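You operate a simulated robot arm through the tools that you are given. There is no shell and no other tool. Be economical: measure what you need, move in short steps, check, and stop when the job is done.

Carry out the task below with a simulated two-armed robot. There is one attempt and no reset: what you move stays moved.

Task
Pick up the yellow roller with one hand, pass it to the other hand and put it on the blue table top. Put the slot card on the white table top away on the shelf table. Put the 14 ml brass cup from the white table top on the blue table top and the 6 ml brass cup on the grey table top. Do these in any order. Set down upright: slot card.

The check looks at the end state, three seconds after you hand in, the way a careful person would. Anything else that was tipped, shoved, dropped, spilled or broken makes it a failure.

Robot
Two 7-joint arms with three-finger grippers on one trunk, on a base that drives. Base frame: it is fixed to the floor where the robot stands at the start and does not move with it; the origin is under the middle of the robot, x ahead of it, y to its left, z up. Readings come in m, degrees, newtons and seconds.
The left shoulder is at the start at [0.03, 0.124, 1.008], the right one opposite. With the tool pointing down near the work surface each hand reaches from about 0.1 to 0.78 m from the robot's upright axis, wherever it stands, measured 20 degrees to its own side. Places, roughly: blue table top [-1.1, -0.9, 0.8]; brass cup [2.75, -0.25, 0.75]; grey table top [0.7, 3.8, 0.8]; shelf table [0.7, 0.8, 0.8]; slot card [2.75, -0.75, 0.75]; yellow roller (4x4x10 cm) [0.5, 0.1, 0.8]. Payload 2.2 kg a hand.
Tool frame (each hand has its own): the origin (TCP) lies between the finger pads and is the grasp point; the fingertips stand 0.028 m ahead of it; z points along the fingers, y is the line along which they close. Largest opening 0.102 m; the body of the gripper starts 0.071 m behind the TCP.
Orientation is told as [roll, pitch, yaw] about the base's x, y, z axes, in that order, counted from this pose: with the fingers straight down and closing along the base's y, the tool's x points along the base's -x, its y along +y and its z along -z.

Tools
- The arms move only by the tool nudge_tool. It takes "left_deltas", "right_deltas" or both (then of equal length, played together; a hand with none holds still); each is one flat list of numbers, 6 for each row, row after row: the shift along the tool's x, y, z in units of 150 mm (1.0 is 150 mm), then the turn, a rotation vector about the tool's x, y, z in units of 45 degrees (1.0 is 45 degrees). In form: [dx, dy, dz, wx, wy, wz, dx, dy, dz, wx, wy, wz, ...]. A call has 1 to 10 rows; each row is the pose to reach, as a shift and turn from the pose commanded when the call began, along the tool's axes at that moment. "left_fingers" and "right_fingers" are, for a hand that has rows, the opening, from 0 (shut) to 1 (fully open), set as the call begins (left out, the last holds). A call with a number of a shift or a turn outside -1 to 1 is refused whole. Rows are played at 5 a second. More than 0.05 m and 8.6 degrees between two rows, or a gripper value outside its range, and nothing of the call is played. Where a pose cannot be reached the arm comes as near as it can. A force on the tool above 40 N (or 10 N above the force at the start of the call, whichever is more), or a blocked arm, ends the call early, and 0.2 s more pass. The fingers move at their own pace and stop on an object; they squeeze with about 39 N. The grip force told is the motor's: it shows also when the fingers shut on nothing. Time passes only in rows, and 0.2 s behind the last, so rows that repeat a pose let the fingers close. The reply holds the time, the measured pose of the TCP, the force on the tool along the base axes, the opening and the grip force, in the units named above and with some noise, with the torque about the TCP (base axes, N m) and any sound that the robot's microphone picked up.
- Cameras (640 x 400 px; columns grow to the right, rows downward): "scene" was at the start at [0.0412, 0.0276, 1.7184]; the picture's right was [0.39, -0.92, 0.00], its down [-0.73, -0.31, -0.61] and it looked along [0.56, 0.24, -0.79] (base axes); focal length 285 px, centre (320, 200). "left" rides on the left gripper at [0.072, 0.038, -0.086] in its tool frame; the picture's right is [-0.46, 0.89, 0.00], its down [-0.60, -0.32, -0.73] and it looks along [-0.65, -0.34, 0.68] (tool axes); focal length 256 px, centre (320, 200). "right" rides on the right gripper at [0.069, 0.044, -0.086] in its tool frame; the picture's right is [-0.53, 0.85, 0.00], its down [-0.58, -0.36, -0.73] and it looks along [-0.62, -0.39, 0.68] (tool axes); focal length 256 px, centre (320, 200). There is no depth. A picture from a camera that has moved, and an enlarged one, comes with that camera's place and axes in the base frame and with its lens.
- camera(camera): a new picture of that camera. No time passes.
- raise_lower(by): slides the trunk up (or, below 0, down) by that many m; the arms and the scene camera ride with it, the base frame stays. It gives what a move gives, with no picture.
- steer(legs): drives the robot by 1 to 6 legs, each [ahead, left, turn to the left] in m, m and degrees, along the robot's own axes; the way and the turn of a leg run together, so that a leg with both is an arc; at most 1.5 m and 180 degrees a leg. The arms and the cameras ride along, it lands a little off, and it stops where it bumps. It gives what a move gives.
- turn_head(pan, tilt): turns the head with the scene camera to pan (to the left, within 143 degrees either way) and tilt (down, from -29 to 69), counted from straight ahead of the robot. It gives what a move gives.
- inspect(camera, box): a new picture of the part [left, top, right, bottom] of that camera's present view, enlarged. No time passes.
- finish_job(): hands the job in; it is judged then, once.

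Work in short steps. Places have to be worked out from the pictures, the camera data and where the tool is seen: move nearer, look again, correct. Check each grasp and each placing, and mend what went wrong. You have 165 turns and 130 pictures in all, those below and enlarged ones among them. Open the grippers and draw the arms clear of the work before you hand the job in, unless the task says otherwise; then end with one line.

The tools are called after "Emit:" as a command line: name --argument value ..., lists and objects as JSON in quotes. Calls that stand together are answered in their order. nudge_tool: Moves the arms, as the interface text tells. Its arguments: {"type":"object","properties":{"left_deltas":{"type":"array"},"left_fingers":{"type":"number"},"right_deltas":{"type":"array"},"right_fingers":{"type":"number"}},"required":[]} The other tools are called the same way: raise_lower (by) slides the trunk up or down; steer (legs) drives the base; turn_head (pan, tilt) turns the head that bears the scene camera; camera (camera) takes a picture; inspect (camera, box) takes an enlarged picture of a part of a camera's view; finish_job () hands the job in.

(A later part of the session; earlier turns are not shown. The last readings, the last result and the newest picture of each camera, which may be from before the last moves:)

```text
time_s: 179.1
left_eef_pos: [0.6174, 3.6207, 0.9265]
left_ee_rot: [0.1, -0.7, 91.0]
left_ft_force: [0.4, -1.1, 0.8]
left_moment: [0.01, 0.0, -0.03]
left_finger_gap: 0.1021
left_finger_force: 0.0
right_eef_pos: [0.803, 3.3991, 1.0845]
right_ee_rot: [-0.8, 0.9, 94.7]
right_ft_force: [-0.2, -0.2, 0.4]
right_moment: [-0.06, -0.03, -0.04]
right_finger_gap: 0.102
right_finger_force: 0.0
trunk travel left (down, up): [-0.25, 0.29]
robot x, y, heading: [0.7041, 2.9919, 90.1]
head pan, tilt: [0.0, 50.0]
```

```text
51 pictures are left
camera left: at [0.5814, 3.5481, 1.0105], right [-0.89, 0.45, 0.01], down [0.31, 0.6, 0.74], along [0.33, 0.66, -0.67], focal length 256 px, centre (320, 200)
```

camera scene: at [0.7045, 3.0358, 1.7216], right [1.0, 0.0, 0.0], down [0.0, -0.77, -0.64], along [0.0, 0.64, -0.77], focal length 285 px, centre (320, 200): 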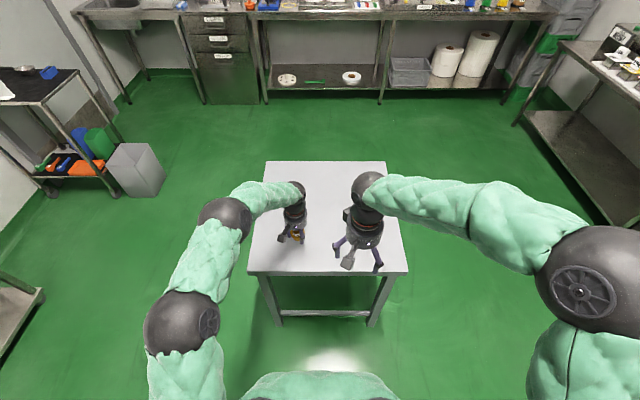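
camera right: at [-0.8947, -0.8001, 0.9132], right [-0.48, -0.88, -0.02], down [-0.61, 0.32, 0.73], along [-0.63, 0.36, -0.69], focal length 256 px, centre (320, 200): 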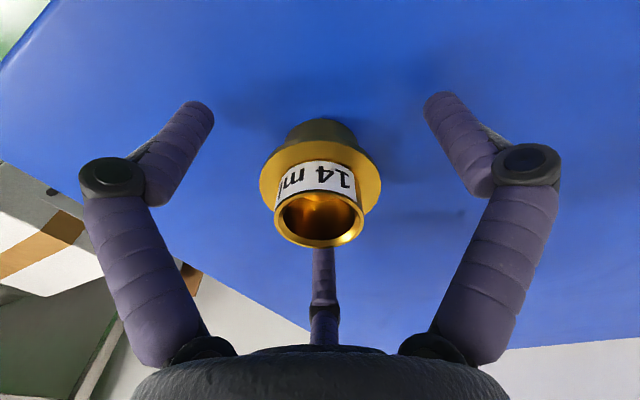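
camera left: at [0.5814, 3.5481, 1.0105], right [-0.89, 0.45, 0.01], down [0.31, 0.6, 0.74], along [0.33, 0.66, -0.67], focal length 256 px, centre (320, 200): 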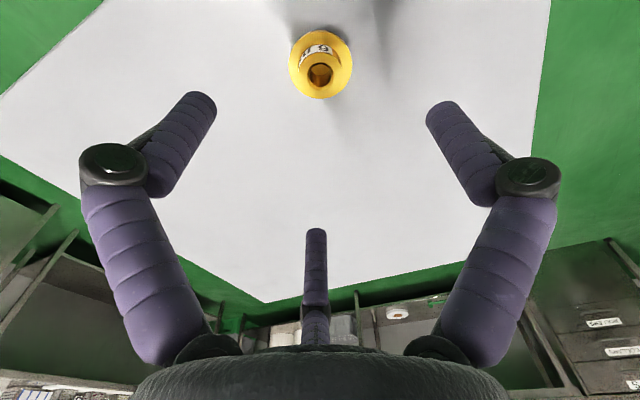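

6 ml cup stands on the grey table. Retract the left hand, then go back the same way.

Emit:
nudge_tool --left_deltas '[0, 0.1, -0.3, 0, 0, 0, 0.2, 0.2, -0.5, 0, 0, 0, 0.4, 0.3, -0.7, 0, 0, 0, 0.6, 0.4, -0.85, 0, 0, 0, 0.8, 0.5, -1, 0, 0, 0, 1, 0.5, -1, 0, 0, 0]'

Emit:
nudge_tool --left_deltas '[0.2, 0, 0, 0, 0, 0, 0.4, 0, 0, 0, 0, 0, 0.65, 0, 0, 0, 0, 0]'

Emit:
steer --legs '[[-0.47, 0, 0], [0, 0, -90], [-0.88, 0, 0]]'

Emit:
turn_head --pan -60 --tilt 45

Emit:
camera --camera "scene"

```text
time_s: 180.5
left_eef_pos: [0.545, 3.4654, 1.0738]
left_ee_rot: [0.3, -0.8, 90.9]
left_ft_force: [-0.2, -0.8, 0.7]
left_moment: [0.04, 0.0, 0.02]
left_finger_gap: 0.102
left_finger_force: 0.1
right_eef_pos: [0.8043, 3.3997, 1.0838]
right_ee_rot: [-0.8, 1.0, 94.8]
right_ft_force: [0.0, -0.2, 0.4]
right_moment: [0.01, -0.01, -0.03]
right_finger_gap: 0.102
right_finger_force: 0.1
trunk travel left (down, up): [-0.25, 0.29]
robot x, y, heading: [0.7023, 2.988, 90.1]
head pan, tilt: [0.0, 50.0]
```

```text
time_s: 181.3
left_eef_pos: [0.5458, 3.3693, 1.0722]
left_ee_rot: [0.1, -0.9, 91.1]
left_ft_force: [-0.3, -0.8, 0.1]
left_moment: [0.05, -0.02, -0.02]
left_finger_gap: 0.1021
left_finger_force: 0.1
right_eef_pos: [0.8039, 3.3983, 1.0847]
right_ee_rot: [-0.9, 0.9, 94.7]
right_ft_force: [0.5, -0.1, -0.3]
right_moment: [0.0, -0.02, 0.01]
right_finger_gap: 0.1019
right_finger_force: 0.1
trunk travel left (down, up): [-0.25, 0.29]
robot x, y, heading: [0.7013, 2.9886, 90.3]
head pan, tilt: [0.0, 50.0]
```

```text
time_s: 192.2
left_eef_pos: [0.2081, 2.6621, 1.0721]
left_ee_rot: [0.2, -0.9, 3.1]
left_ft_force: [0.3, 0.7, 0.5]
left_moment: [0.0, 0.01, -0.03]
left_finger_gap: 0.102
left_finger_force: 0.1
right_eef_pos: [0.2451, 2.4061, 1.0833]
right_ee_rot: [-0.8, 1.1, 6.8]
right_ft_force: [0.1, 0.2, -0.1]
right_moment: [0.01, -0.02, -0.01]
right_finger_gap: 0.102
right_finger_force: 0.0
trunk travel left (down, up): [-0.25, 0.29]
robot x, y, heading: [-0.1679, 2.4925, 2.3]
head pan, tilt: [0.0, 50.0]
```

```text
time_s: 193.5
left_eef_pos: [0.2073, 2.6626, 1.0718]
left_ee_rot: [0.2, -0.9, 3.1]
left_ft_force: [-0.5, 0.2, 0.2]
left_moment: [-0.01, 0.01, 0.03]
left_finger_gap: 0.1021
left_finger_force: 0.0
right_eef_pos: [0.2451, 2.4051, 1.084]
right_ee_rot: [-0.7, 1.0, 6.7]
right_ft_force: [-0.2, 0.1, -0.4]
right_moment: [0.01, 0.02, 0.02]
right_finger_gap: 0.1019
right_finger_force: 0.0
trunk travel left (down, up): [-0.25, 0.29]
robot x, y, heading: [-0.1655, 2.4927, 2.3]
head pan, tilt: [-60.0, 45.0]
```

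```text
50 pictures are left
camera scene: at [-0.1526, 2.4199, 1.7285], right [-0.84, -0.54, 0.0], down [-0.38, 0.6, -0.71], along [0.38, -0.6, -0.71], focal length 285 px, centre (320, 200)
```

scene: 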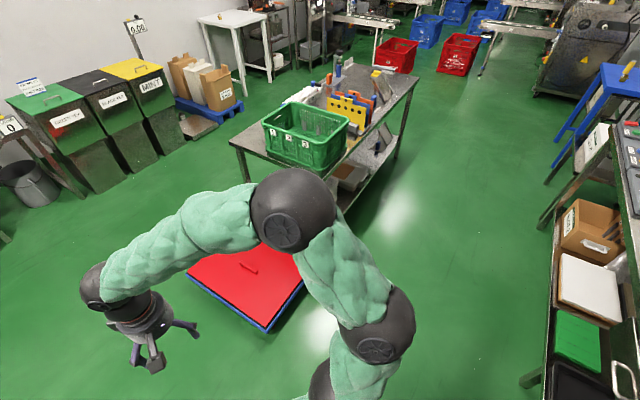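

Corridor clear. Straighten and strafe right to y ≈ 0.5; there I'll look at the shelf table's layout.

Emit:
steer --legs '[[0, 0, -2.5], [0, -1.0, 0], [0, -1.0, 0]]'

Emit:
turn_head --pan 0 --tilt 48

Emit:
camera --camera "scene"

```text
time_s: 203.8
left_eef_pos: [0.2356, 0.6562, 1.0708]
left_ee_rot: [0.2, -0.9, 2.5]
left_ft_force: [0.2, 0.2, 0.9]
left_moment: [-0.02, 0.05, 0.0]
left_finger_gap: 0.1018
left_finger_force: 0.0
right_eef_pos: [0.2728, 0.4004, 1.0835]
right_ee_rot: [-0.8, 1.1, 6.2]
right_ft_force: [0.0, -0.1, 0.3]
right_moment: [0.03, -0.01, 0.03]
right_finger_gap: 0.1017
right_finger_force: 0.0
trunk travel left (down, up): [-0.25, 0.29]
robot x, y, heading: [-0.1414, 0.4907, 1.6]
head pan, tilt: [-60.0, 45.0]
```

```text
time_s: 205.1
left_eef_pos: [0.2358, 0.6569, 1.0713]
left_ee_rot: [0.2, -1.0, 2.5]
left_ft_force: [0.4, 0.1, -0.4]
left_moment: [-0.01, 0.03, -0.01]
left_finger_gap: 0.1023
left_finger_force: 0.0
right_eef_pos: [0.2723, 0.3996, 1.0832]
right_ee_rot: [-0.8, 1.1, 6.3]
right_ft_force: [0.3, 0.0, -0.5]
right_moment: [0.03, -0.01, -0.03]
right_finger_gap: 0.1018
right_finger_force: 0.1
trunk travel left (down, up): [-0.25, 0.29]
robot x, y, heading: [-0.141, 0.4865, 1.9]
head pan, tilt: [0.0, 48.0]
```

```text
49 pictures are left
camera scene: at [-0.0893, 0.4894, 1.7243], right [0.03, -1.0, 0.0], down [-0.74, -0.02, -0.67], along [0.67, 0.02, -0.74], focal length 285 px, centre (320, 200)
```

scene: 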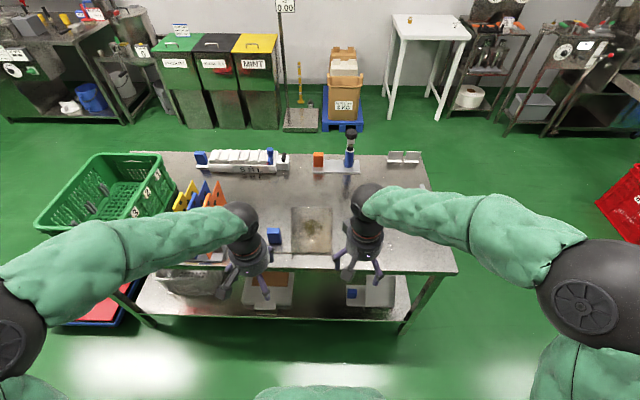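

I zoom on the white holders on this table's corner and on the white table.

Emit:
inspect --camera "scene" --box '[290, 120, 470, 270]'

Emit:
inspect --camera "scene" --box '[370, 0, 490, 60]'

Emit:
inspect --camera "scene" --box '[370, 140, 440, 180]'

```text
2.67 times, centred on (380, 195) of scene
camera zoom: at [-0.0893, 0.4894, 1.7243], right [0.03, -1.0, 0.0], down [-0.74, -0.02, -0.67], along [0.67, 0.02, -0.74], focal length 759 px, centre (160, 213)
```

zoom: 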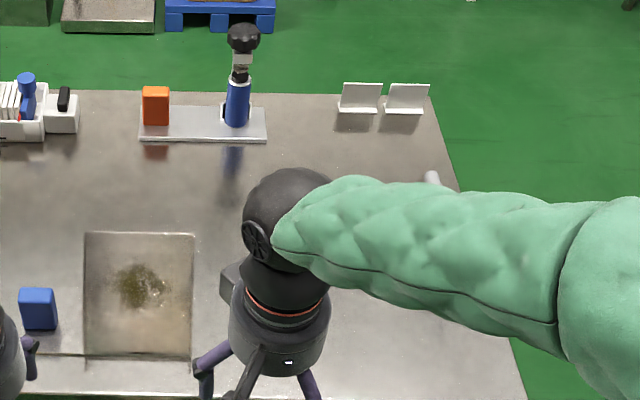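

```text
5.33 times, centred on (430, 30) of scene
camera zoom: at [-0.0893, 0.4894, 1.7243], right [0.03, -1.0, 0.0], down [-0.74, -0.02, -0.67], along [0.67, 0.02, -0.74], focal length 1519 px, centre (-267, 1107)
```

zoom: 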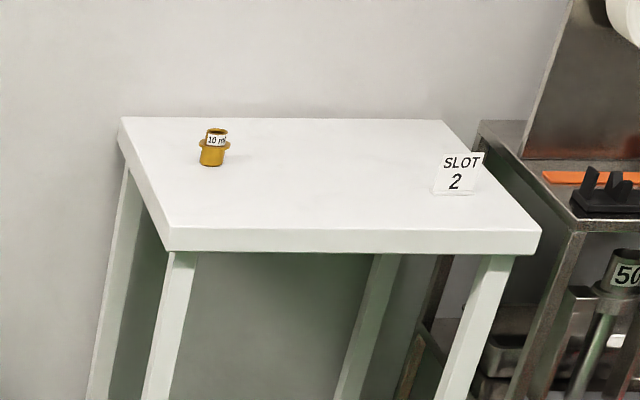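

```text
9.14 times, centred on (405, 160) of scene
camera zoom: at [-0.0893, 0.4894, 1.7243], right [0.03, -1.0, 0.0], down [-0.74, -0.02, -0.67], along [0.67, 0.02, -0.74], focal length 2603 px, centre (-457, 566)
```

zoom: 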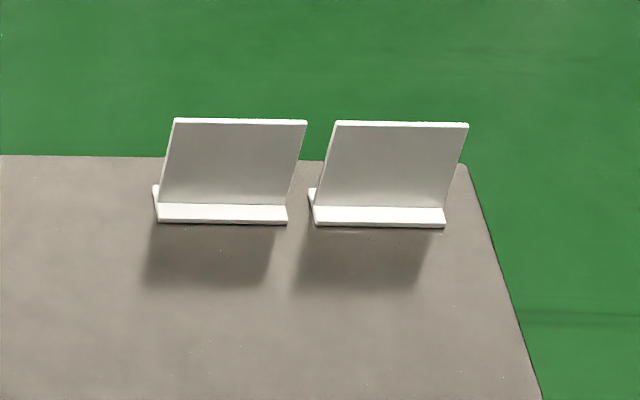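

The two stands on the far corner are sibling slot cards; this table's right front area (where the roller was) is free for the card. Now back to the white table.

Emit:
steer --legs '[[0, 0, -1.9], [0, -1.28, 0], [1.02, 0, 0], [1.02, 0, 0], [0, 0.22, 0]]'

Emit:
turn_head --pan 0 --tilt 48

Emit:
camera --camera "scene"

```text
time_s: 222.9
left_eef_pos: [2.2934, -0.402, 1.0716]
left_ee_rot: [0.1, -0.9, 0.4]
left_ft_force: [-0.3, 1.2, -0.4]
left_moment: [-0.05, 0.04, -0.04]
left_finger_gap: 0.1019
left_finger_force: 0.1
right_eef_pos: [2.3185, -0.6609, 1.0839]
right_ee_rot: [-0.9, 1.1, 4.0]
right_ft_force: [0.4, 0.8, 0.7]
right_moment: [-0.03, 0.0, -0.02]
right_finger_gap: 0.1017
right_finger_force: 0.0
trunk travel left (down, up): [-0.25, 0.29]
robot x, y, heading: [1.9101, -0.5551, -0.3]
head pan, tilt: [0.0, 48.0]
```

```text
time_s: 223.5
left_eef_pos: [2.2917, -0.4037, 1.0712]
left_ee_rot: [0.2, -0.9, 0.4]
left_ft_force: [0.0, -0.2, -0.1]
left_moment: [-0.01, -0.02, 0.05]
left_finger_gap: 0.1018
left_finger_force: 0.0
right_eef_pos: [2.3185, -0.662, 1.0838]
right_ee_rot: [-0.8, 1.1, 4.0]
right_ft_force: [0.5, -0.1, 0.1]
right_moment: [-0.02, -0.04, 0.01]
right_finger_gap: 0.1019
right_finger_force: 0.0
trunk travel left (down, up): [-0.25, 0.29]
robot x, y, heading: [1.9125, -0.5581, -0.6]
head pan, tilt: [0.0, 48.0]
```

```text
45 pictures are left
camera scene: at [1.9606, -0.5587, 1.7243], right [-0.01, -1.0, 0.0], down [-0.74, 0.01, -0.67], along [0.67, -0.01, -0.74], focal length 285 px, centre (320, 200)
```

scene: 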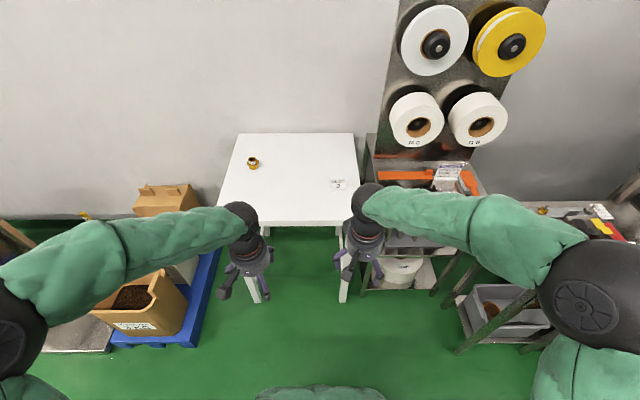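

Card stands at the right of the table. Drive forward 0.33 m and look closely.

Emit:
steer --legs '[[0.33, 0, 0.5]]'

Emit:
inspect --camera "scene" --box '[310, 190, 390, 250]'

Emit:
camera --camera "right"

```text
time_s: 225.7
left_eef_pos: [2.6292, -0.4063, 1.0715]
left_ee_rot: [0.2, -0.8, 0.5]
left_ft_force: [0.8, -0.1, 0.2]
left_moment: [-0.01, 0.03, -0.04]
left_finger_gap: 0.1023
left_finger_force: 0.1
right_eef_pos: [2.6565, -0.6638, 1.0844]
right_ee_rot: [-0.7, 1.0, 4.1]
right_ft_force: [-0.3, -0.5, -0.3]
right_moment: [0.0, 0.07, -0.01]
right_finger_gap: 0.1021
right_finger_force: 0.0
trunk travel left (down, up): [-0.25, 0.29]
robot x, y, heading: [2.2445, -0.5578, -0.3]
head pan, tilt: [0.0, 48.0]
```

```text
6.67 times, centred on (350, 220) of scene
camera zoom: at [2.2983, -0.5608, 1.7243], right [-0.01, -1.0, 0.0], down [-0.74, 0.0, -0.67], along [0.67, 0.0, -0.74], focal length 1898 px, centre (120, 67)
```

zoom: 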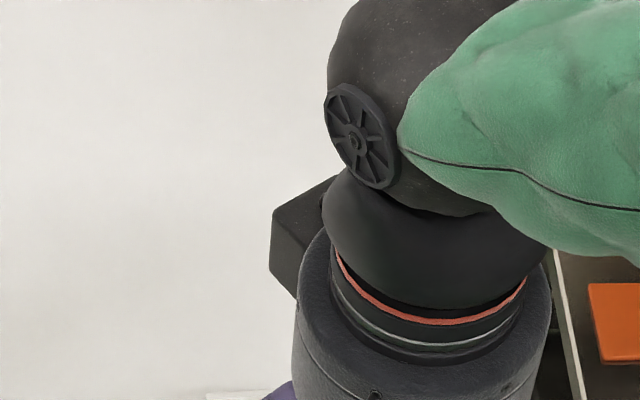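

```text
43 pictures are left
camera right: at [2.5849, -0.6244, 1.17], right [0.47, 0.88, -0.02], down [0.61, -0.31, 0.72], along [0.63, -0.36, -0.69], focal length 256 px, centre (320, 200)
```

right: 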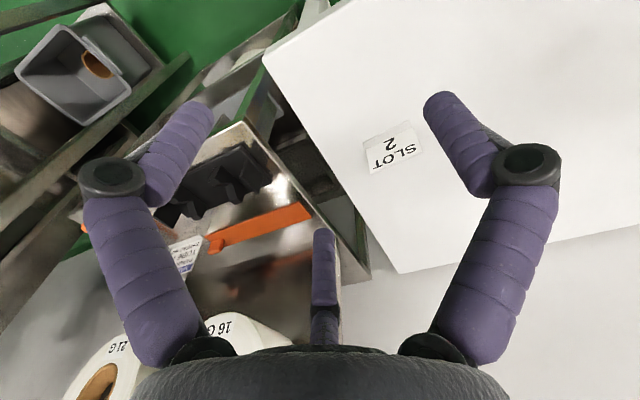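

Card centre is near (2.815, −0.64). I turn the right hand by −94° so its closing axis runs across the panel, and move it over the card, still high.

Emit:
nudge_tool --right_deltas '[-0.166, 0.01, 0, 0, 0, 0.166, -0.333, 0.02, 0, 0, 0, 0.333, -0.5, 0.03, 0, 0, 0, 0.5, -0.666, 0.04, 0, 0, 0, 0.666, -0.833, 0.05, 0, 0, 0, 0.833, -1, 0.057, 0, 0, 0, 1]'

Emit:
nudge_tool --right_deltas '[0, 0, 0, 0, 0, 0.18, 0, 0, 0.1, 0, 0, 0.36, 0, 0, 0.2, 0, 0, 0.54, 0, 0, 0.3, 0, 0, 0.72, 0, 0, 0.3, 0, 0, 0.88, 0, 0, 0.3, 0, 0, 1]'

Emit:
camera --camera "right"

```text
time_s: 227.1
left_eef_pos: [2.6297, -0.4056, 1.0721]
left_ee_rot: [0.2, -0.7, 0.5]
left_ft_force: [-1.1, -0.1, 0.1]
left_moment: [-0.02, 0.03, 0.01]
left_finger_gap: 0.1018
left_finger_force: 0.0
right_eef_pos: [2.806, -0.6444, 1.0796]
right_ee_rot: [-1.5, 0.3, -41.0]
right_ft_force: [0.6, 0.1, -0.3]
right_moment: [0.01, 0.02, 0.0]
right_finger_gap: 0.1019
right_finger_force: 0.1
trunk travel left (down, up): [-0.25, 0.29]
robot x, y, heading: [2.2494, -0.5617, -0.4]
head pan, tilt: [0.0, 48.0]
```

```text
time_s: 228.5
left_eef_pos: [2.6289, -0.4061, 1.0717]
left_ee_rot: [0.2, -0.9, 0.6]
left_ft_force: [-0.3, 0.1, 0.9]
left_moment: [0.03, 0.0, 0.01]
left_finger_gap: 0.1022
left_finger_force: 0.0
right_eef_pos: [2.8042, -0.6457, 1.0365]
right_ee_rot: [-1.1, -0.7, -86.0]
right_ft_force: [0.4, -0.3, -0.7]
right_moment: [0.02, 0.01, -0.02]
right_finger_gap: 0.1022
right_finger_force: 0.1
trunk travel left (down, up): [-0.25, 0.29]
robot x, y, heading: [2.2462, -0.5566, -0.5]
head pan, tilt: [0.0, 48.0]
```

```text
42 pictures are left
camera right: at [2.8432, -0.5725, 1.1199], right [0.88, -0.47, -0.01], down [-0.31, -0.59, 0.75], along [-0.36, -0.65, -0.67], focal length 256 px, centre (320, 200)
```

right: 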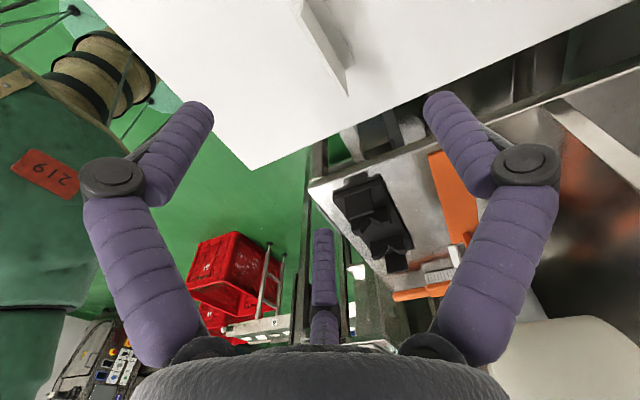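

The panel is seen nearly edge-on, at x ≈ 2.81. The left camera should give a second view.

Emit:
camera --camera "left"

Emit:
inspect --camera "right" --box '[260, 0, 400, 110]'

```text
41 pictures are left
camera left: at [2.555, -0.3676, 1.1559], right [0.46, 0.89, 0.01], down [0.6, -0.31, 0.74], along [0.66, -0.33, -0.67], focal length 256 px, centre (320, 200)
```

left: 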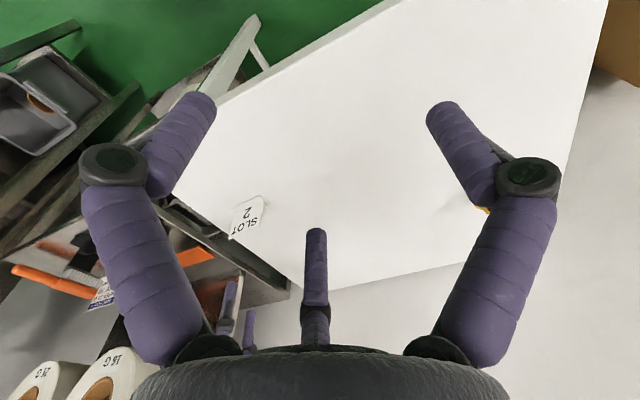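

```text
3.64 times, centred on (330, 55) of right
camera zoom: at [2.8432, -0.5725, 1.1199], right [0.88, -0.47, -0.01], down [-0.31, -0.59, 0.75], along [-0.36, -0.65, -0.67], focal length 931 px, centre (284, 727)
```

zoom: 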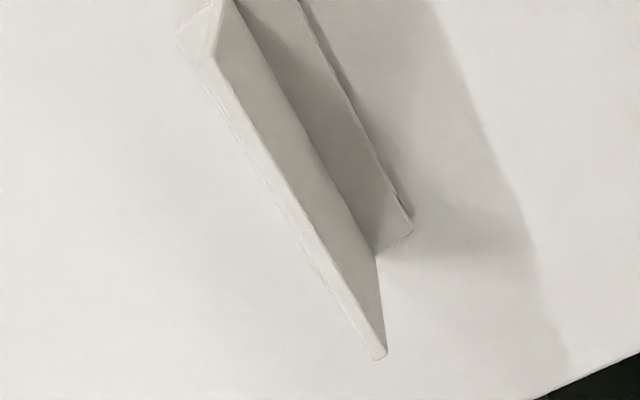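

From these views: panel nearly vertical at x ≈ 2.813, y −0.673…−0.60, top z ≈ 0.909, small foot. I align and go down to TCP z ≈ 0.955, then check.

Emit:
nudge_tool --right_deltas '[0.062, 0.065, 0.1, 0, 0, 0.09, 0.062, 0.065, 0.3, 0, 0, 0.09, 0.062, 0.065, 0.54, 0, 0, 0.09]'

Emit:
camera --camera "right"

Emit:
inspect --camera "left" --box '[160, 140, 340, 320]'

```text
time_s: 229.3
left_eef_pos: [2.6291, -0.4058, 1.072]
left_ee_rot: [0.2, -0.8, 0.4]
left_ft_force: [-0.1, -0.2, -0.2]
left_moment: [-0.01, 0.01, -0.01]
left_finger_gap: 0.102
left_finger_force: 0.2
right_eef_pos: [2.811, -0.6361, 0.9515]
right_ee_rot: [-0.9, -0.8, -90.0]
right_ft_force: [1.3, 0.8, 0.0]
right_moment: [0.04, 0.01, -0.03]
right_finger_gap: 0.1017
right_finger_force: 0.1
trunk travel left (down, up): [-0.25, 0.29]
robot x, y, heading: [2.2494, -0.5571, -0.3]
head pan, tilt: [0.0, 48.0]
```

```text
39 pictures are left
camera right: at [2.8555, -0.5663, 1.0361], right [0.85, -0.53, -0.01], down [-0.35, -0.57, 0.75], along [-0.4, -0.63, -0.67], focal length 256 px, centre (320, 200)
```

right: 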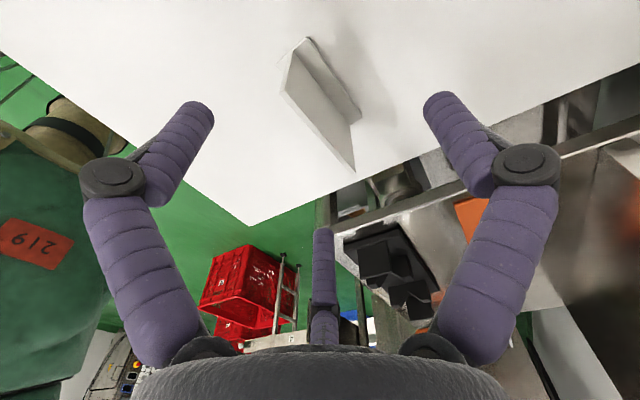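

```text
2.22 times, centred on (250, 230) of left
camera zoom: at [2.5558, -0.3674, 1.1556], right [0.46, 0.89, 0.01], down [0.6, -0.31, 0.74], along [0.66, -0.33, -0.67], focal length 569 px, centre (476, 133)
```

zoom: 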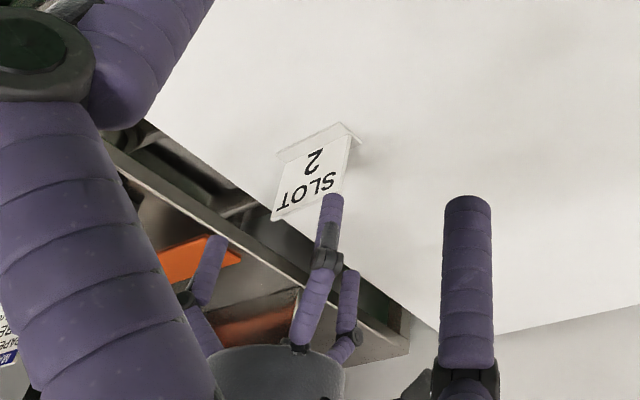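

Centred on the panel; its edge is turned about 5°. I rotate to match and descend to TCP ≈ 0.893.

Emit:
nudge_tool --right_deltas '[0, 0.01, 0.1, 0, 0, -0.11, 0, 0.01, 0.2, 0, 0, -0.11, 0, 0.01, 0.3, 0, 0, -0.11, 0, 0.01, 0.385, 0, 0, -0.11]'

Emit:
camera --camera "right"

```text
time_s: 230.3
left_eef_pos: [2.6293, -0.4062, 1.0722]
left_ee_rot: [0.1, -1.0, 0.5]
left_ft_force: [-0.9, -0.8, 0.1]
left_moment: [-0.01, -0.02, 0.0]
left_finger_gap: 0.1021
left_finger_force: 0.0
right_eef_pos: [2.8113, -0.6377, 0.895]
right_ee_rot: [-1.0, -0.8, -85.0]
right_ft_force: [-0.1, 1.3, 0.5]
right_moment: [-0.02, 0.04, 0.0]
right_finger_gap: 0.1018
right_finger_force: 0.0
trunk travel left (down, up): [-0.25, 0.29]
robot x, y, heading: [2.2473, -0.5601, -0.2]
head pan, tilt: [0.0, 48.0]
```

```text
37 pictures are left
camera right: at [2.8494, -0.5642, 0.9798], right [0.89, -0.46, -0.01], down [-0.3, -0.6, 0.75], along [-0.35, -0.66, -0.67], focal length 256 px, centre (320, 200)
```

right: 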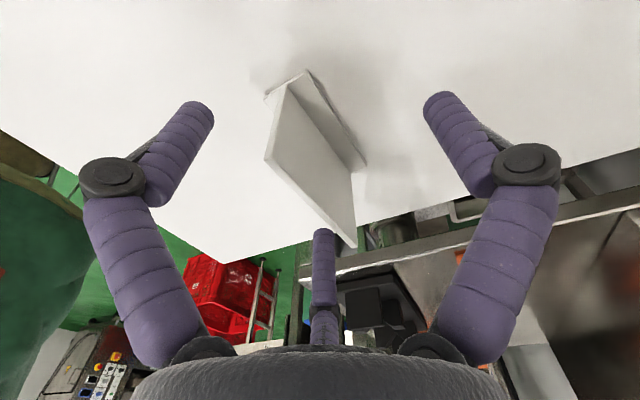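

The panel lies between the fingers, aligned. Close.

Emit:
nudge_tool --right_deltas '[0, -0.012, 0, 0, 0, 0, 0, -0.012, 0, 0, 0, 0, 0, -0.012, 0, 0, 0, 0, 0, -0.012, 0, 0, 0, 0, 0, -0.012, 0, 0, 0, 0]' --right_fingers 0

Emit:
camera --camera "right"

```text
time_s: 231.5
left_eef_pos: [2.629, -0.406, 1.0712]
left_ee_rot: [0.2, -0.9, 0.6]
left_ft_force: [-0.1, 0.2, -0.1]
left_moment: [-0.01, 0.01, -0.01]
left_finger_gap: 0.1019
left_finger_force: 0.0
right_eef_pos: [2.8111, -0.6382, 0.8966]
right_ee_rot: [-1.0, -0.8, -85.0]
right_ft_force: [1.4, -0.5, -0.1]
right_moment: [0.02, 0.0, -0.02]
right_finger_gap: 0.006
right_finger_force: 34.7
trunk travel left (down, up): [-0.25, 0.29]
robot x, y, heading: [2.2422, -0.5547, -0.3]
head pan, tilt: [0.0, 48.0]
```

```text
36 pictures are left
camera right: at [2.848, -0.5641, 0.9807], right [0.89, -0.46, -0.01], down [-0.3, -0.6, 0.75], along [-0.35, -0.66, -0.67], focal length 256 px, centre (320, 200)
```

right: 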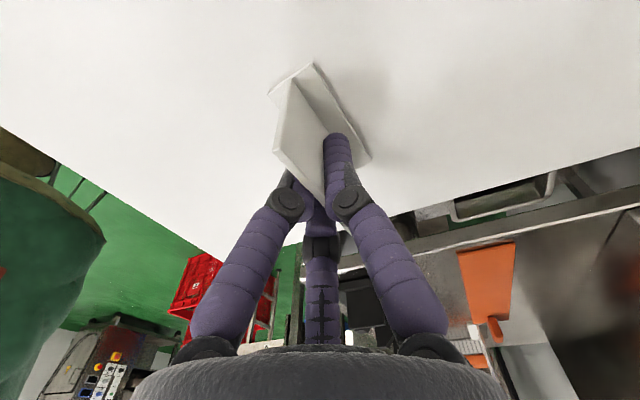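

Gripped (gap 6 mm). Lift gently and check that it comes along upright.

Emit:
nudge_tool --right_deltas '[0, 0, -0.05, 0, 0, 0, 0, 0, -0.15, 0, 0, 0, 0, 0, -0.3, 0, 0, 0, 0, 0, -0.6, 0, 0, 0, 0, 0, -0.9, 0, 0, 0]'

Emit:
camera --camera "right"

Emit:
inspect --camera "left" --box '[160, 140, 340, 320]'

```text
time_s: 232.7
left_eef_pos: [2.6286, -0.4056, 1.0705]
left_ee_rot: [0.2, -0.9, 0.5]
left_ft_force: [0.5, -0.4, -0.1]
left_moment: [-0.02, -0.02, 0.05]
left_finger_gap: 0.102
left_finger_force: 0.0
right_eef_pos: [2.8116, -0.636, 1.0305]
right_ee_rot: [-1.1, -0.7, -85.1]
right_ft_force: [-1.0, -0.3, -0.5]
right_moment: [0.01, 0.01, 0.02]
right_finger_gap: 0.0061
right_finger_force: 33.4
trunk travel left (down, up): [-0.25, 0.29]
robot x, y, heading: [2.2451, -0.5624, -0.2]
head pan, tilt: [0.0, 48.0]
```

```text
35 pictures are left
camera right: at [2.8485, -0.5625, 1.1143], right [0.89, -0.46, -0.01], down [-0.3, -0.6, 0.75], along [-0.35, -0.66, -0.67], focal length 256 px, centre (320, 200)
```

right: 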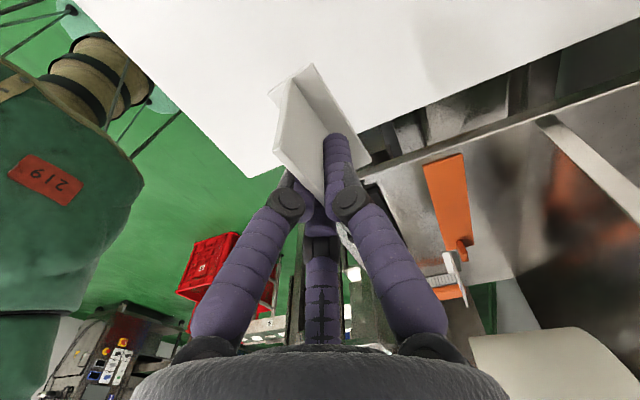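

```text
2.22 times, centred on (250, 230) of left
camera zoom: at [2.5543, -0.3676, 1.1561], right [0.46, 0.89, 0.01], down [0.59, -0.31, 0.74], along [0.66, -0.33, -0.67], focal length 569 px, centre (476, 133)
```

zoom: 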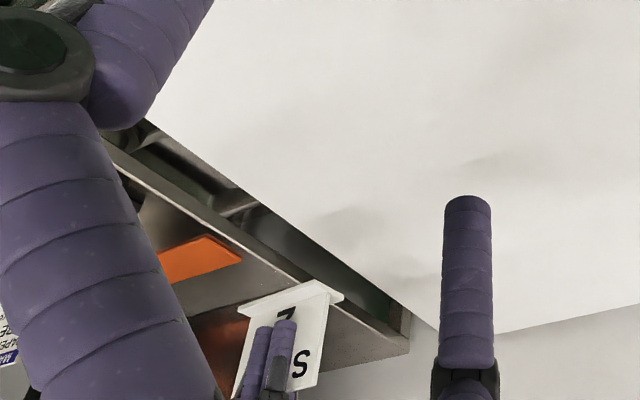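

Card held upright. Raise 5 cm more, then drive back to the shelf table by the same lane.

Emit:
nudge_tool --right_deltas '[0.1, -0.2, -0.15, 0, 0, 0, 0.1, -0.4, -0.33, 0, 0, 0]'

Emit:
steer --legs '[[-0.35, 0, 0], [0, -0.33, 0], [-1.03, 0, 0], [-1.03, 0, 0]]'

Emit:
turn_head --pan 30 --tilt 48

Emit:
camera --camera "scene"

```text
time_s: 233.3
left_eef_pos: [2.628, -0.4056, 1.0721]
left_ee_rot: [0.3, -0.9, 0.5]
left_ft_force: [0.1, 0.5, -0.3]
left_moment: [0.0, 0.0, 0.01]
left_finger_gap: 0.1018
left_finger_force: 0.0
right_eef_pos: [2.7514, -0.6265, 1.0815]
right_ee_rot: [-1.1, -0.8, -84.9]
right_ft_force: [0.0, -0.8, -1.3]
right_moment: [0.01, 0.03, -0.02]
right_finger_gap: 0.0061
right_finger_force: 34.0
trunk travel left (down, up): [-0.25, 0.29]
robot x, y, heading: [2.246, -0.5598, -0.2]
head pan, tilt: [0.0, 48.0]
```

```text
time_s: 247.2
left_eef_pos: [0.2183, -0.7088, 1.0706]
left_ee_rot: [0.1, -1.0, 0.3]
left_ft_force: [-0.2, 0.4, -0.2]
left_moment: [0.0, 0.0, 0.04]
left_finger_gap: 0.1021
left_finger_force: 0.0
right_eef_pos: [0.344, -0.9276, 1.0809]
right_ee_rot: [-1.1, -0.8, -85.2]
right_ft_force: [0.0, 0.5, -0.6]
right_moment: [-0.04, -0.02, 0.01]
right_finger_gap: 0.0059
right_finger_force: 33.4
trunk travel left (down, up): [-0.25, 0.29]
robot x, y, heading: [-0.1677, -0.8594, -0.6]
head pan, tilt: [0.0, 48.0]
```

```text
time_s: 248.2
left_eef_pos: [0.2204, -0.7083, 1.0716]
left_ee_rot: [0.2, -0.9, 0.4]
left_ft_force: [0.4, -0.7, -0.1]
left_moment: [-0.01, 0.02, 0.02]
left_finger_gap: 0.1022
left_finger_force: 0.0
right_eef_pos: [0.3422, -0.9278, 1.0805]
right_ee_rot: [-1.1, -0.8, -85.2]
right_ft_force: [0.4, 0.3, -0.8]
right_moment: [-0.01, 0.01, 0.01]
right_finger_gap: 0.006
right_finger_force: 33.9
trunk travel left (down, up): [-0.25, 0.29]
robot x, y, heading: [-0.1628, -0.8576, -0.9]
head pan, tilt: [30.0, 48.0]
```

```text
33 pictures are left
camera scene: at [-0.1221, -0.8224, 1.7243], right [0.49, -0.87, 0.0], down [-0.65, -0.36, -0.67], along [0.58, 0.33, -0.74], focal length 285 px, centre (320, 200)
```

scene: 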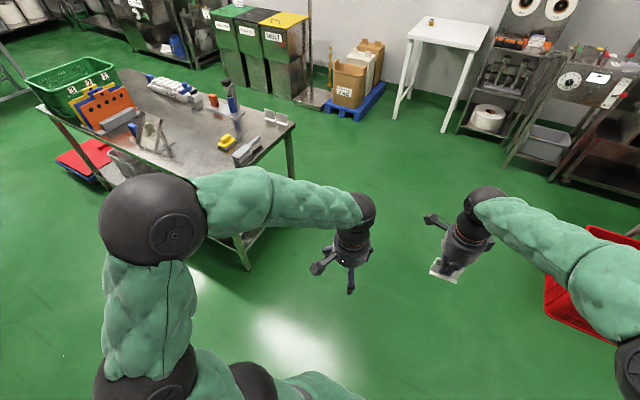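

Strafe left 1.05 m with a small heading fix, then look at the drop-off area.

Emit:
steer --legs '[[0, 1.05, 0.9]]'

Emit:
turn_head --pan 0 --tilt 55

Emit:
camera --camera "scene"

```text
time_s: 253.6
left_eef_pos: [0.2181, 0.3645, 1.0711]
left_ee_rot: [0.1, -0.9, 1.4]
left_ft_force: [-0.5, -0.2, 0.1]
left_moment: [-0.01, 0.0, 0.0]
left_finger_gap: 0.1019
left_finger_force: 0.0
right_eef_pos: [0.3437, 0.146, 1.0815]
right_ee_rot: [-1.1, -0.8, -84.0]
right_ft_force: [-0.4, -0.3, -0.2]
right_moment: [0.01, 0.03, 0.0]
right_finger_gap: 0.0058
right_finger_force: 33.8
trunk travel left (down, up): [-0.25, 0.29]
robot x, y, heading: [-0.1633, 0.2072, 0.5]
head pan, tilt: [30.0, 48.0]
```

```text
time_s: 254.6
left_eef_pos: [0.2178, 0.3643, 1.072]
left_ee_rot: [0.2, -0.9, 1.3]
left_ft_force: [-0.6, -0.2, -0.8]
left_moment: [-0.04, 0.02, -0.01]
left_finger_gap: 0.1021
left_finger_force: 0.1
right_eef_pos: [0.3449, 0.1483, 1.0807]
right_ee_rot: [-1.0, -0.8, -84.2]
right_ft_force: [-0.4, -0.2, 0.0]
right_moment: [0.01, 0.04, 0.01]
right_finger_gap: 0.0062
right_finger_force: 33.2
trunk travel left (down, up): [-0.25, 0.29]
robot x, y, heading: [-0.1622, 0.204, 0.5]
head pan, tilt: [0.0, 55.0]
```

```text
32 pictures are left
camera scene: at [-0.1184, 0.204, 1.7151], right [0.01, -1.0, 0.0], down [-0.82, -0.01, -0.57], along [0.57, 0.01, -0.82], focal length 285 px, centre (320, 200)
```

scene: 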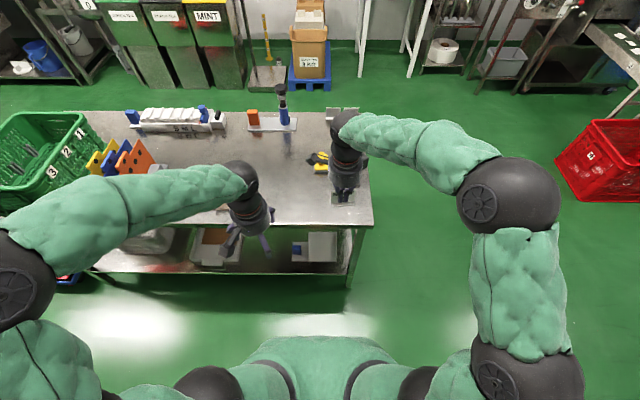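

Table edge at x ≈ 0.40, right edge y ≈ 0.01. Drive 0.16 m forward so that the card is over about (0.50, 0.145), a free spot.

Emit:
steer --legs '[[0.16, 0, 0]]'

Emit:
camera --camera "right"

Emit:
camera --camera "left"

```text
time_s: 256.0
left_eef_pos: [0.3788, 0.3657, 1.071]
left_ee_rot: [0.2, -0.7, 1.6]
left_ft_force: [-0.1, 0.5, 0.3]
left_moment: [0.0, 0.05, 0.0]
left_finger_gap: 0.1018
left_finger_force: 0.1
right_eef_pos: [0.5051, 0.1496, 1.08]
right_ee_rot: [-1.2, -0.8, -83.8]
right_ft_force: [0.5, -0.3, -0.9]
right_moment: [-0.03, 0.02, -0.02]
right_finger_gap: 0.0059
right_finger_force: 33.6
trunk travel left (down, up): [-0.25, 0.29]
robot x, y, heading: [-0.0045, 0.2069, 0.5]
head pan, tilt: [0.0, 55.0]
```

```text
31 pictures are left
camera right: at [0.5416, 0.2233, 1.1644], right [0.9, -0.44, -0.01], down [-0.29, -0.6, 0.75], along [-0.34, -0.67, -0.67], focal length 256 px, centre (320, 200)
```

right: 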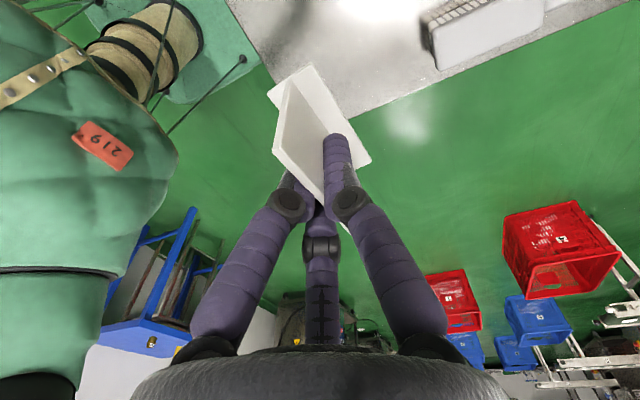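

```text
30 pictures are left
camera left: at [0.3032, 0.4035, 1.1555], right [0.44, 0.9, 0.01], down [0.6, -0.3, 0.74], along [0.67, -0.32, -0.67], focal length 256 px, centre (320, 200)
```

left: 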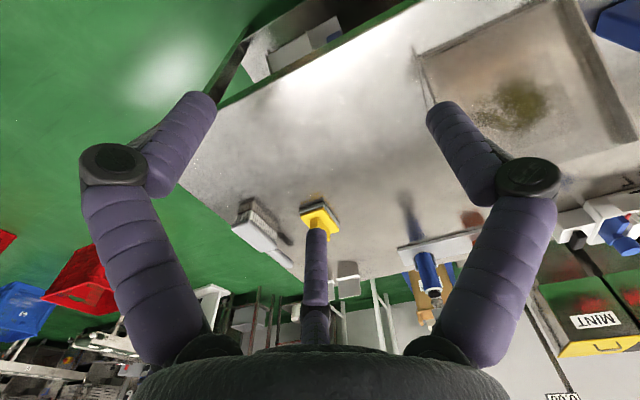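

Spot is free below the card. Lower the card: 0.21 m in two calls to TCP ≈ 0.87.

Emit:
nudge_tool --right_deltas '[0, 0, 0.25, 0, 0, 0, 0, 0, 0.5, 0, 0, 0, 0, 0, 0.75, 0, 0, 0, 0, 0, 1, 0, 0, 0]'

Emit:
nudge_tool --right_deltas '[0, 0, 0.15, 0, 0, 0, 0, 0, 0.3, 0, 0, 0, 0, 0, 0.4, 0, 0, 0]'

Emit:
camera --camera "right"

```text
time_s: 257.0
left_eef_pos: [0.3768, 0.3655, 1.0705]
left_ee_rot: [0.1, -0.8, 1.5]
left_ft_force: [1.1, 1.3, -0.2]
left_moment: [-0.01, 0.02, -0.02]
left_finger_gap: 0.102
left_finger_force: 0.1
right_eef_pos: [0.5036, 0.1483, 0.9307]
right_ee_rot: [-1.1, -0.9, -83.9]
right_ft_force: [-0.3, -0.4, 0.3]
right_moment: [0.03, -0.01, -0.01]
right_finger_gap: 0.0062
right_finger_force: 33.5
trunk travel left (down, up): [-0.25, 0.29]
robot x, y, heading: [-0.0038, 0.2027, 0.7]
head pan, tilt: [0.0, 55.0]
```

```text
time_s: 257.8
left_eef_pos: [0.377, 0.3672, 1.0708]
left_ee_rot: [0.1, -1.0, 1.5]
left_ft_force: [0.5, -0.8, 0.0]
left_moment: [0.02, 0.0, -0.01]
left_finger_gap: 0.102
left_finger_force: 0.0
right_eef_pos: [0.5008, 0.1474, 0.8702]
right_ee_rot: [-1.1, -0.8, -83.9]
right_ft_force: [0.2, 0.2, -0.4]
right_moment: [0.03, 0.03, -0.02]
right_finger_gap: 0.0066
right_finger_force: 32.8
trunk travel left (down, up): [-0.25, 0.29]
robot x, y, heading: [-0.0079, 0.2066, 0.7]
head pan, tilt: [0.0, 55.0]
```

```text
29 pictures are left
camera right: at [0.5368, 0.2213, 0.9546], right [0.9, -0.44, -0.01], down [-0.29, -0.6, 0.75], along [-0.34, -0.67, -0.67], focal length 256 px, centre (320, 200)
```

right: 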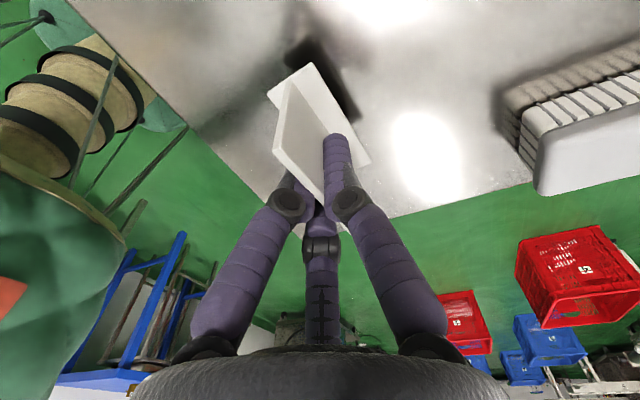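

Still about 2 cm above the table. Continue in small steps.

Emit:
nudge_tool --right_deltas '[0, 0, 0.03, 0, 0, 0, 0, 0, 0.06, 0, 0, 0, 0, 0, 0.09, 0, 0, 0]'

Emit:
nudge_tool --right_deltas '[0, 0, 0.015, 0, 0, 0, 0, 0, 0.03, 0, 0, 0]'

Emit:
inspect --camera "right" --box '[220, 20, 420, 240]'

```text
time_s: 258.6
left_eef_pos: [0.3769, 0.3664, 1.0725]
left_ee_rot: [0.1, -1.0, 1.5]
left_ft_force: [-0.2, 0.4, -0.3]
left_moment: [0.01, 0.01, 0.03]
left_finger_gap: 0.1019
left_finger_force: 0.1
right_eef_pos: [0.4988, 0.1472, 0.8573]
right_ee_rot: [-1.1, -0.7, -84.0]
right_ft_force: [-0.4, 0.3, -0.6]
right_moment: [-0.01, -0.03, -0.01]
right_finger_gap: 0.0058
right_finger_force: 33.2
trunk travel left (down, up): [-0.25, 0.29]
robot x, y, heading: [-0.0031, 0.2055, 0.8]
head pan, tilt: [0.0, 55.0]
```

```text
time_s: 259.2
left_eef_pos: [0.3762, 0.3662, 1.0717]
left_ee_rot: [0.2, -0.9, 1.6]
left_ft_force: [-0.2, -0.4, 1.3]
left_moment: [-0.03, 0.01, -0.01]
left_finger_gap: 0.1019
left_finger_force: 0.1
right_eef_pos: [0.4995, 0.1467, 0.8525]
right_ee_rot: [-1.1, -0.9, -83.8]
right_ft_force: [-0.2, -0.2, -0.5]
right_moment: [0.03, -0.02, 0.0]
right_finger_gap: 0.0059
right_finger_force: 33.1
trunk travel left (down, up): [-0.25, 0.29]
robot x, y, heading: [-0.0037, 0.2117, 0.5]
head pan, tilt: [0.0, 55.0]
```

```text
1.82 times, centred on (320, 130) of right
camera zoom: at [0.5364, 0.2202, 0.937], right [0.9, -0.44, -0.01], down [-0.29, -0.6, 0.75], along [-0.34, -0.67, -0.67], focal length 465 px, centre (320, 327)
```

zoom: 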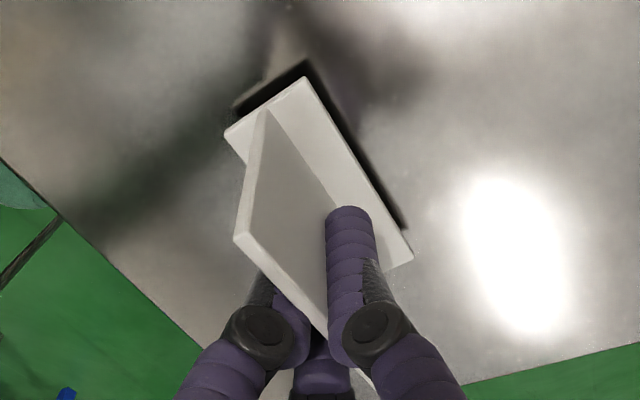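

Emit:
nudge_tool --right_deltas '[0, 0, 0.012, 0, 0, 0, 0, 0, 0.024, 0, 0, 0]'

Emit:
nudge_tool --right_deltas '[0, 0, 0.01, 0, 0, 0, 0, 0, 0.02, 0, 0, 0]'

Emit:
inspect --camera "right" --box '[220, 20, 420, 240]'

```text
time_s: 259.8
left_eef_pos: [0.3757, 0.3679, 1.0717]
left_ee_rot: [0.2, -0.9, 1.4]
left_ft_force: [-0.2, 0.3, 0.1]
left_moment: [-0.01, -0.01, 0.0]
left_finger_gap: 0.1019
left_finger_force: 0.0
right_eef_pos: [0.5001, 0.1456, 0.849]
right_ee_rot: [-1.1, -0.8, -83.9]
right_ft_force: [-1.2, 1.0, -0.3]
right_moment: [-0.01, -0.03, 0.01]
right_finger_gap: 0.0059
right_finger_force: 33.7
trunk travel left (down, up): [-0.25, 0.29]
robot x, y, heading: [-0.0015, 0.205, 0.8]
head pan, tilt: [0.0, 55.0]
```

```text
time_s: 260.4
left_eef_pos: [0.3764, 0.3663, 1.0717]
left_ee_rot: [0.2, -0.9, 1.6]
left_ft_force: [1.5, 0.4, -0.2]
left_moment: [-0.01, 0.0, -0.02]
left_finger_gap: 0.1021
left_finger_force: 0.1
right_eef_pos: [0.4991, 0.1469, 0.8457]
right_ee_rot: [-1.1, -0.8, -83.9]
right_ft_force: [-0.1, -0.3, 1.1]
right_moment: [-0.01, 0.0, -0.04]
right_finger_gap: 0.0061
right_finger_force: 33.1
trunk travel left (down, up): [-0.25, 0.29]
robot x, y, heading: [-0.0048, 0.2028, 0.7]
head pan, tilt: [0.0, 55.0]
```

```text
1.82 times, centred on (320, 130) of right
camera zoom: at [0.5358, 0.2202, 0.9304], right [0.9, -0.44, -0.01], down [-0.29, -0.6, 0.75], along [-0.34, -0.67, -0.67], focal length 465 px, centre (320, 327)
```

zoom: 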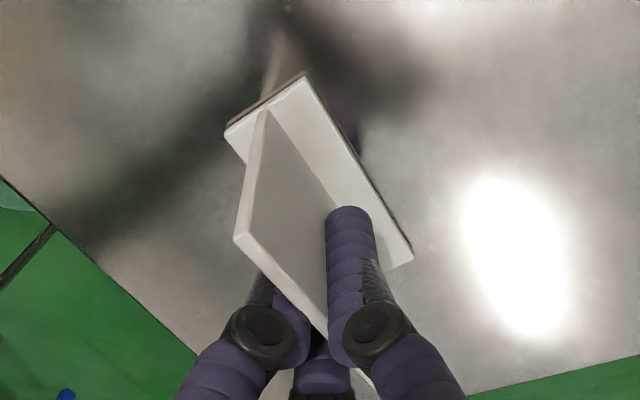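

Just touching at one edge; a few tenths more until light contact.

Emit:
nudge_tool --right_deltas '[0, 0, 0.01, 0, 0, 0, 0, 0, 0.015, 0, 0, 0]'

Emit:
inspect --camera "right" --box '[220, 20, 420, 240]'

```text
time_s: 261.0
left_eef_pos: [0.3751, 0.367, 1.072]
left_ee_rot: [0.2, -0.9, 1.5]
left_ft_force: [-0.9, -0.3, -0.2]
left_moment: [-0.02, 0.04, 0.01]
left_finger_gap: 0.102
left_finger_force: 0.0
right_eef_pos: [0.4996, 0.1464, 0.8453]
right_ee_rot: [-0.8, -0.8, -84.0]
right_ft_force: [-2.9, 1.5, 11.8]
right_moment: [0.07, -0.1, 0.04]
right_finger_gap: 0.0059
right_finger_force: 33.9
trunk travel left (down, up): [-0.25, 0.29]
robot x, y, heading: [-0.0026, 0.209, 0.7]
head pan, tilt: [0.0, 55.0]
```

```text
1.82 times, centred on (320, 130) of right
camera zoom: at [0.536, 0.2198, 0.93], right [0.9, -0.44, -0.01], down [-0.29, -0.6, 0.74], along [-0.33, -0.67, -0.67], focal length 465 px, centre (320, 327)
```

zoom: 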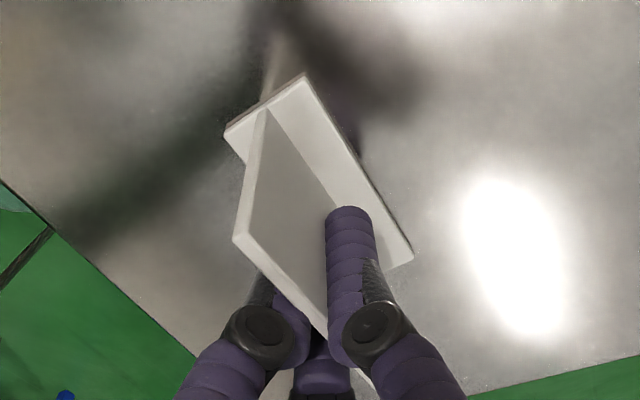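

Firm flat contact (12 N). Release slowly and look.

Emit:
nudge_tool --right_deltas '[0, 0, -0.008, 0, 0, 0, 0, 0, -0.008, 0, 0, 0]'

Emit:
nudge_tool --right_deltas '[0, 0, 0, 0, 0, 0, 0, 0, 0, 0, 0, 0, 0, 0, 0, 0, 0, 0, 0, 0, 0, 0, 0, 0]' --right_fingers 1

Emit:
camera --camera "right"

```text
time_s: 261.6
left_eef_pos: [0.3763, 0.3681, 1.0723]
left_ee_rot: [0.2, -0.9, 1.6]
left_ft_force: [0.3, -0.4, 0.0]
left_moment: [0.03, 0.0, -0.02]
left_finger_gap: 0.102
left_finger_force: 0.1
right_eef_pos: [0.5001, 0.1455, 0.8452]
right_ee_rot: [-1.1, -0.8, -84.0]
right_ft_force: [0.7, 1.6, 10.0]
right_moment: [0.03, -0.12, 0.04]
right_finger_gap: 0.006
right_finger_force: 32.9
trunk travel left (down, up): [-0.25, 0.29]
robot x, y, heading: [-0.0028, 0.2078, 0.9]
head pan, tilt: [0.0, 55.0]
```

```text
time_s: 262.6
left_eef_pos: [0.3759, 0.3664, 1.0705]
left_ee_rot: [0.2, -1.0, 1.5]
left_ft_force: [0.6, 0.0, -0.7]
left_moment: [-0.03, -0.05, 0.0]
left_finger_gap: 0.1021
left_finger_force: 0.1
right_eef_pos: [0.4998, 0.1449, 0.8456]
right_ee_rot: [-1.2, -0.8, -83.8]
right_ft_force: [0.0, 0.5, 0.3]
right_moment: [0.02, 0.0, 0.0]
right_finger_gap: 0.102
right_finger_force: 0.0
trunk travel left (down, up): [-0.25, 0.29]
robot x, y, heading: [-0.0034, 0.2083, 0.7]
head pan, tilt: [0.0, 55.0]
```

```text
25 pictures are left
camera right: at [0.536, 0.2193, 0.9292], right [0.9, -0.44, -0.01], down [-0.29, -0.6, 0.75], along [-0.34, -0.67, -0.67], focal length 256 px, centre (320, 200)
```

right: 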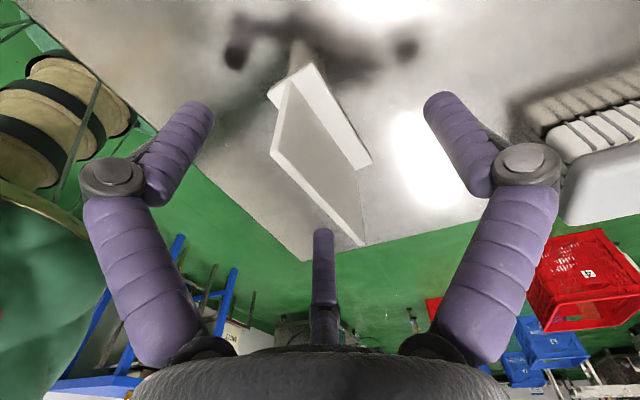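

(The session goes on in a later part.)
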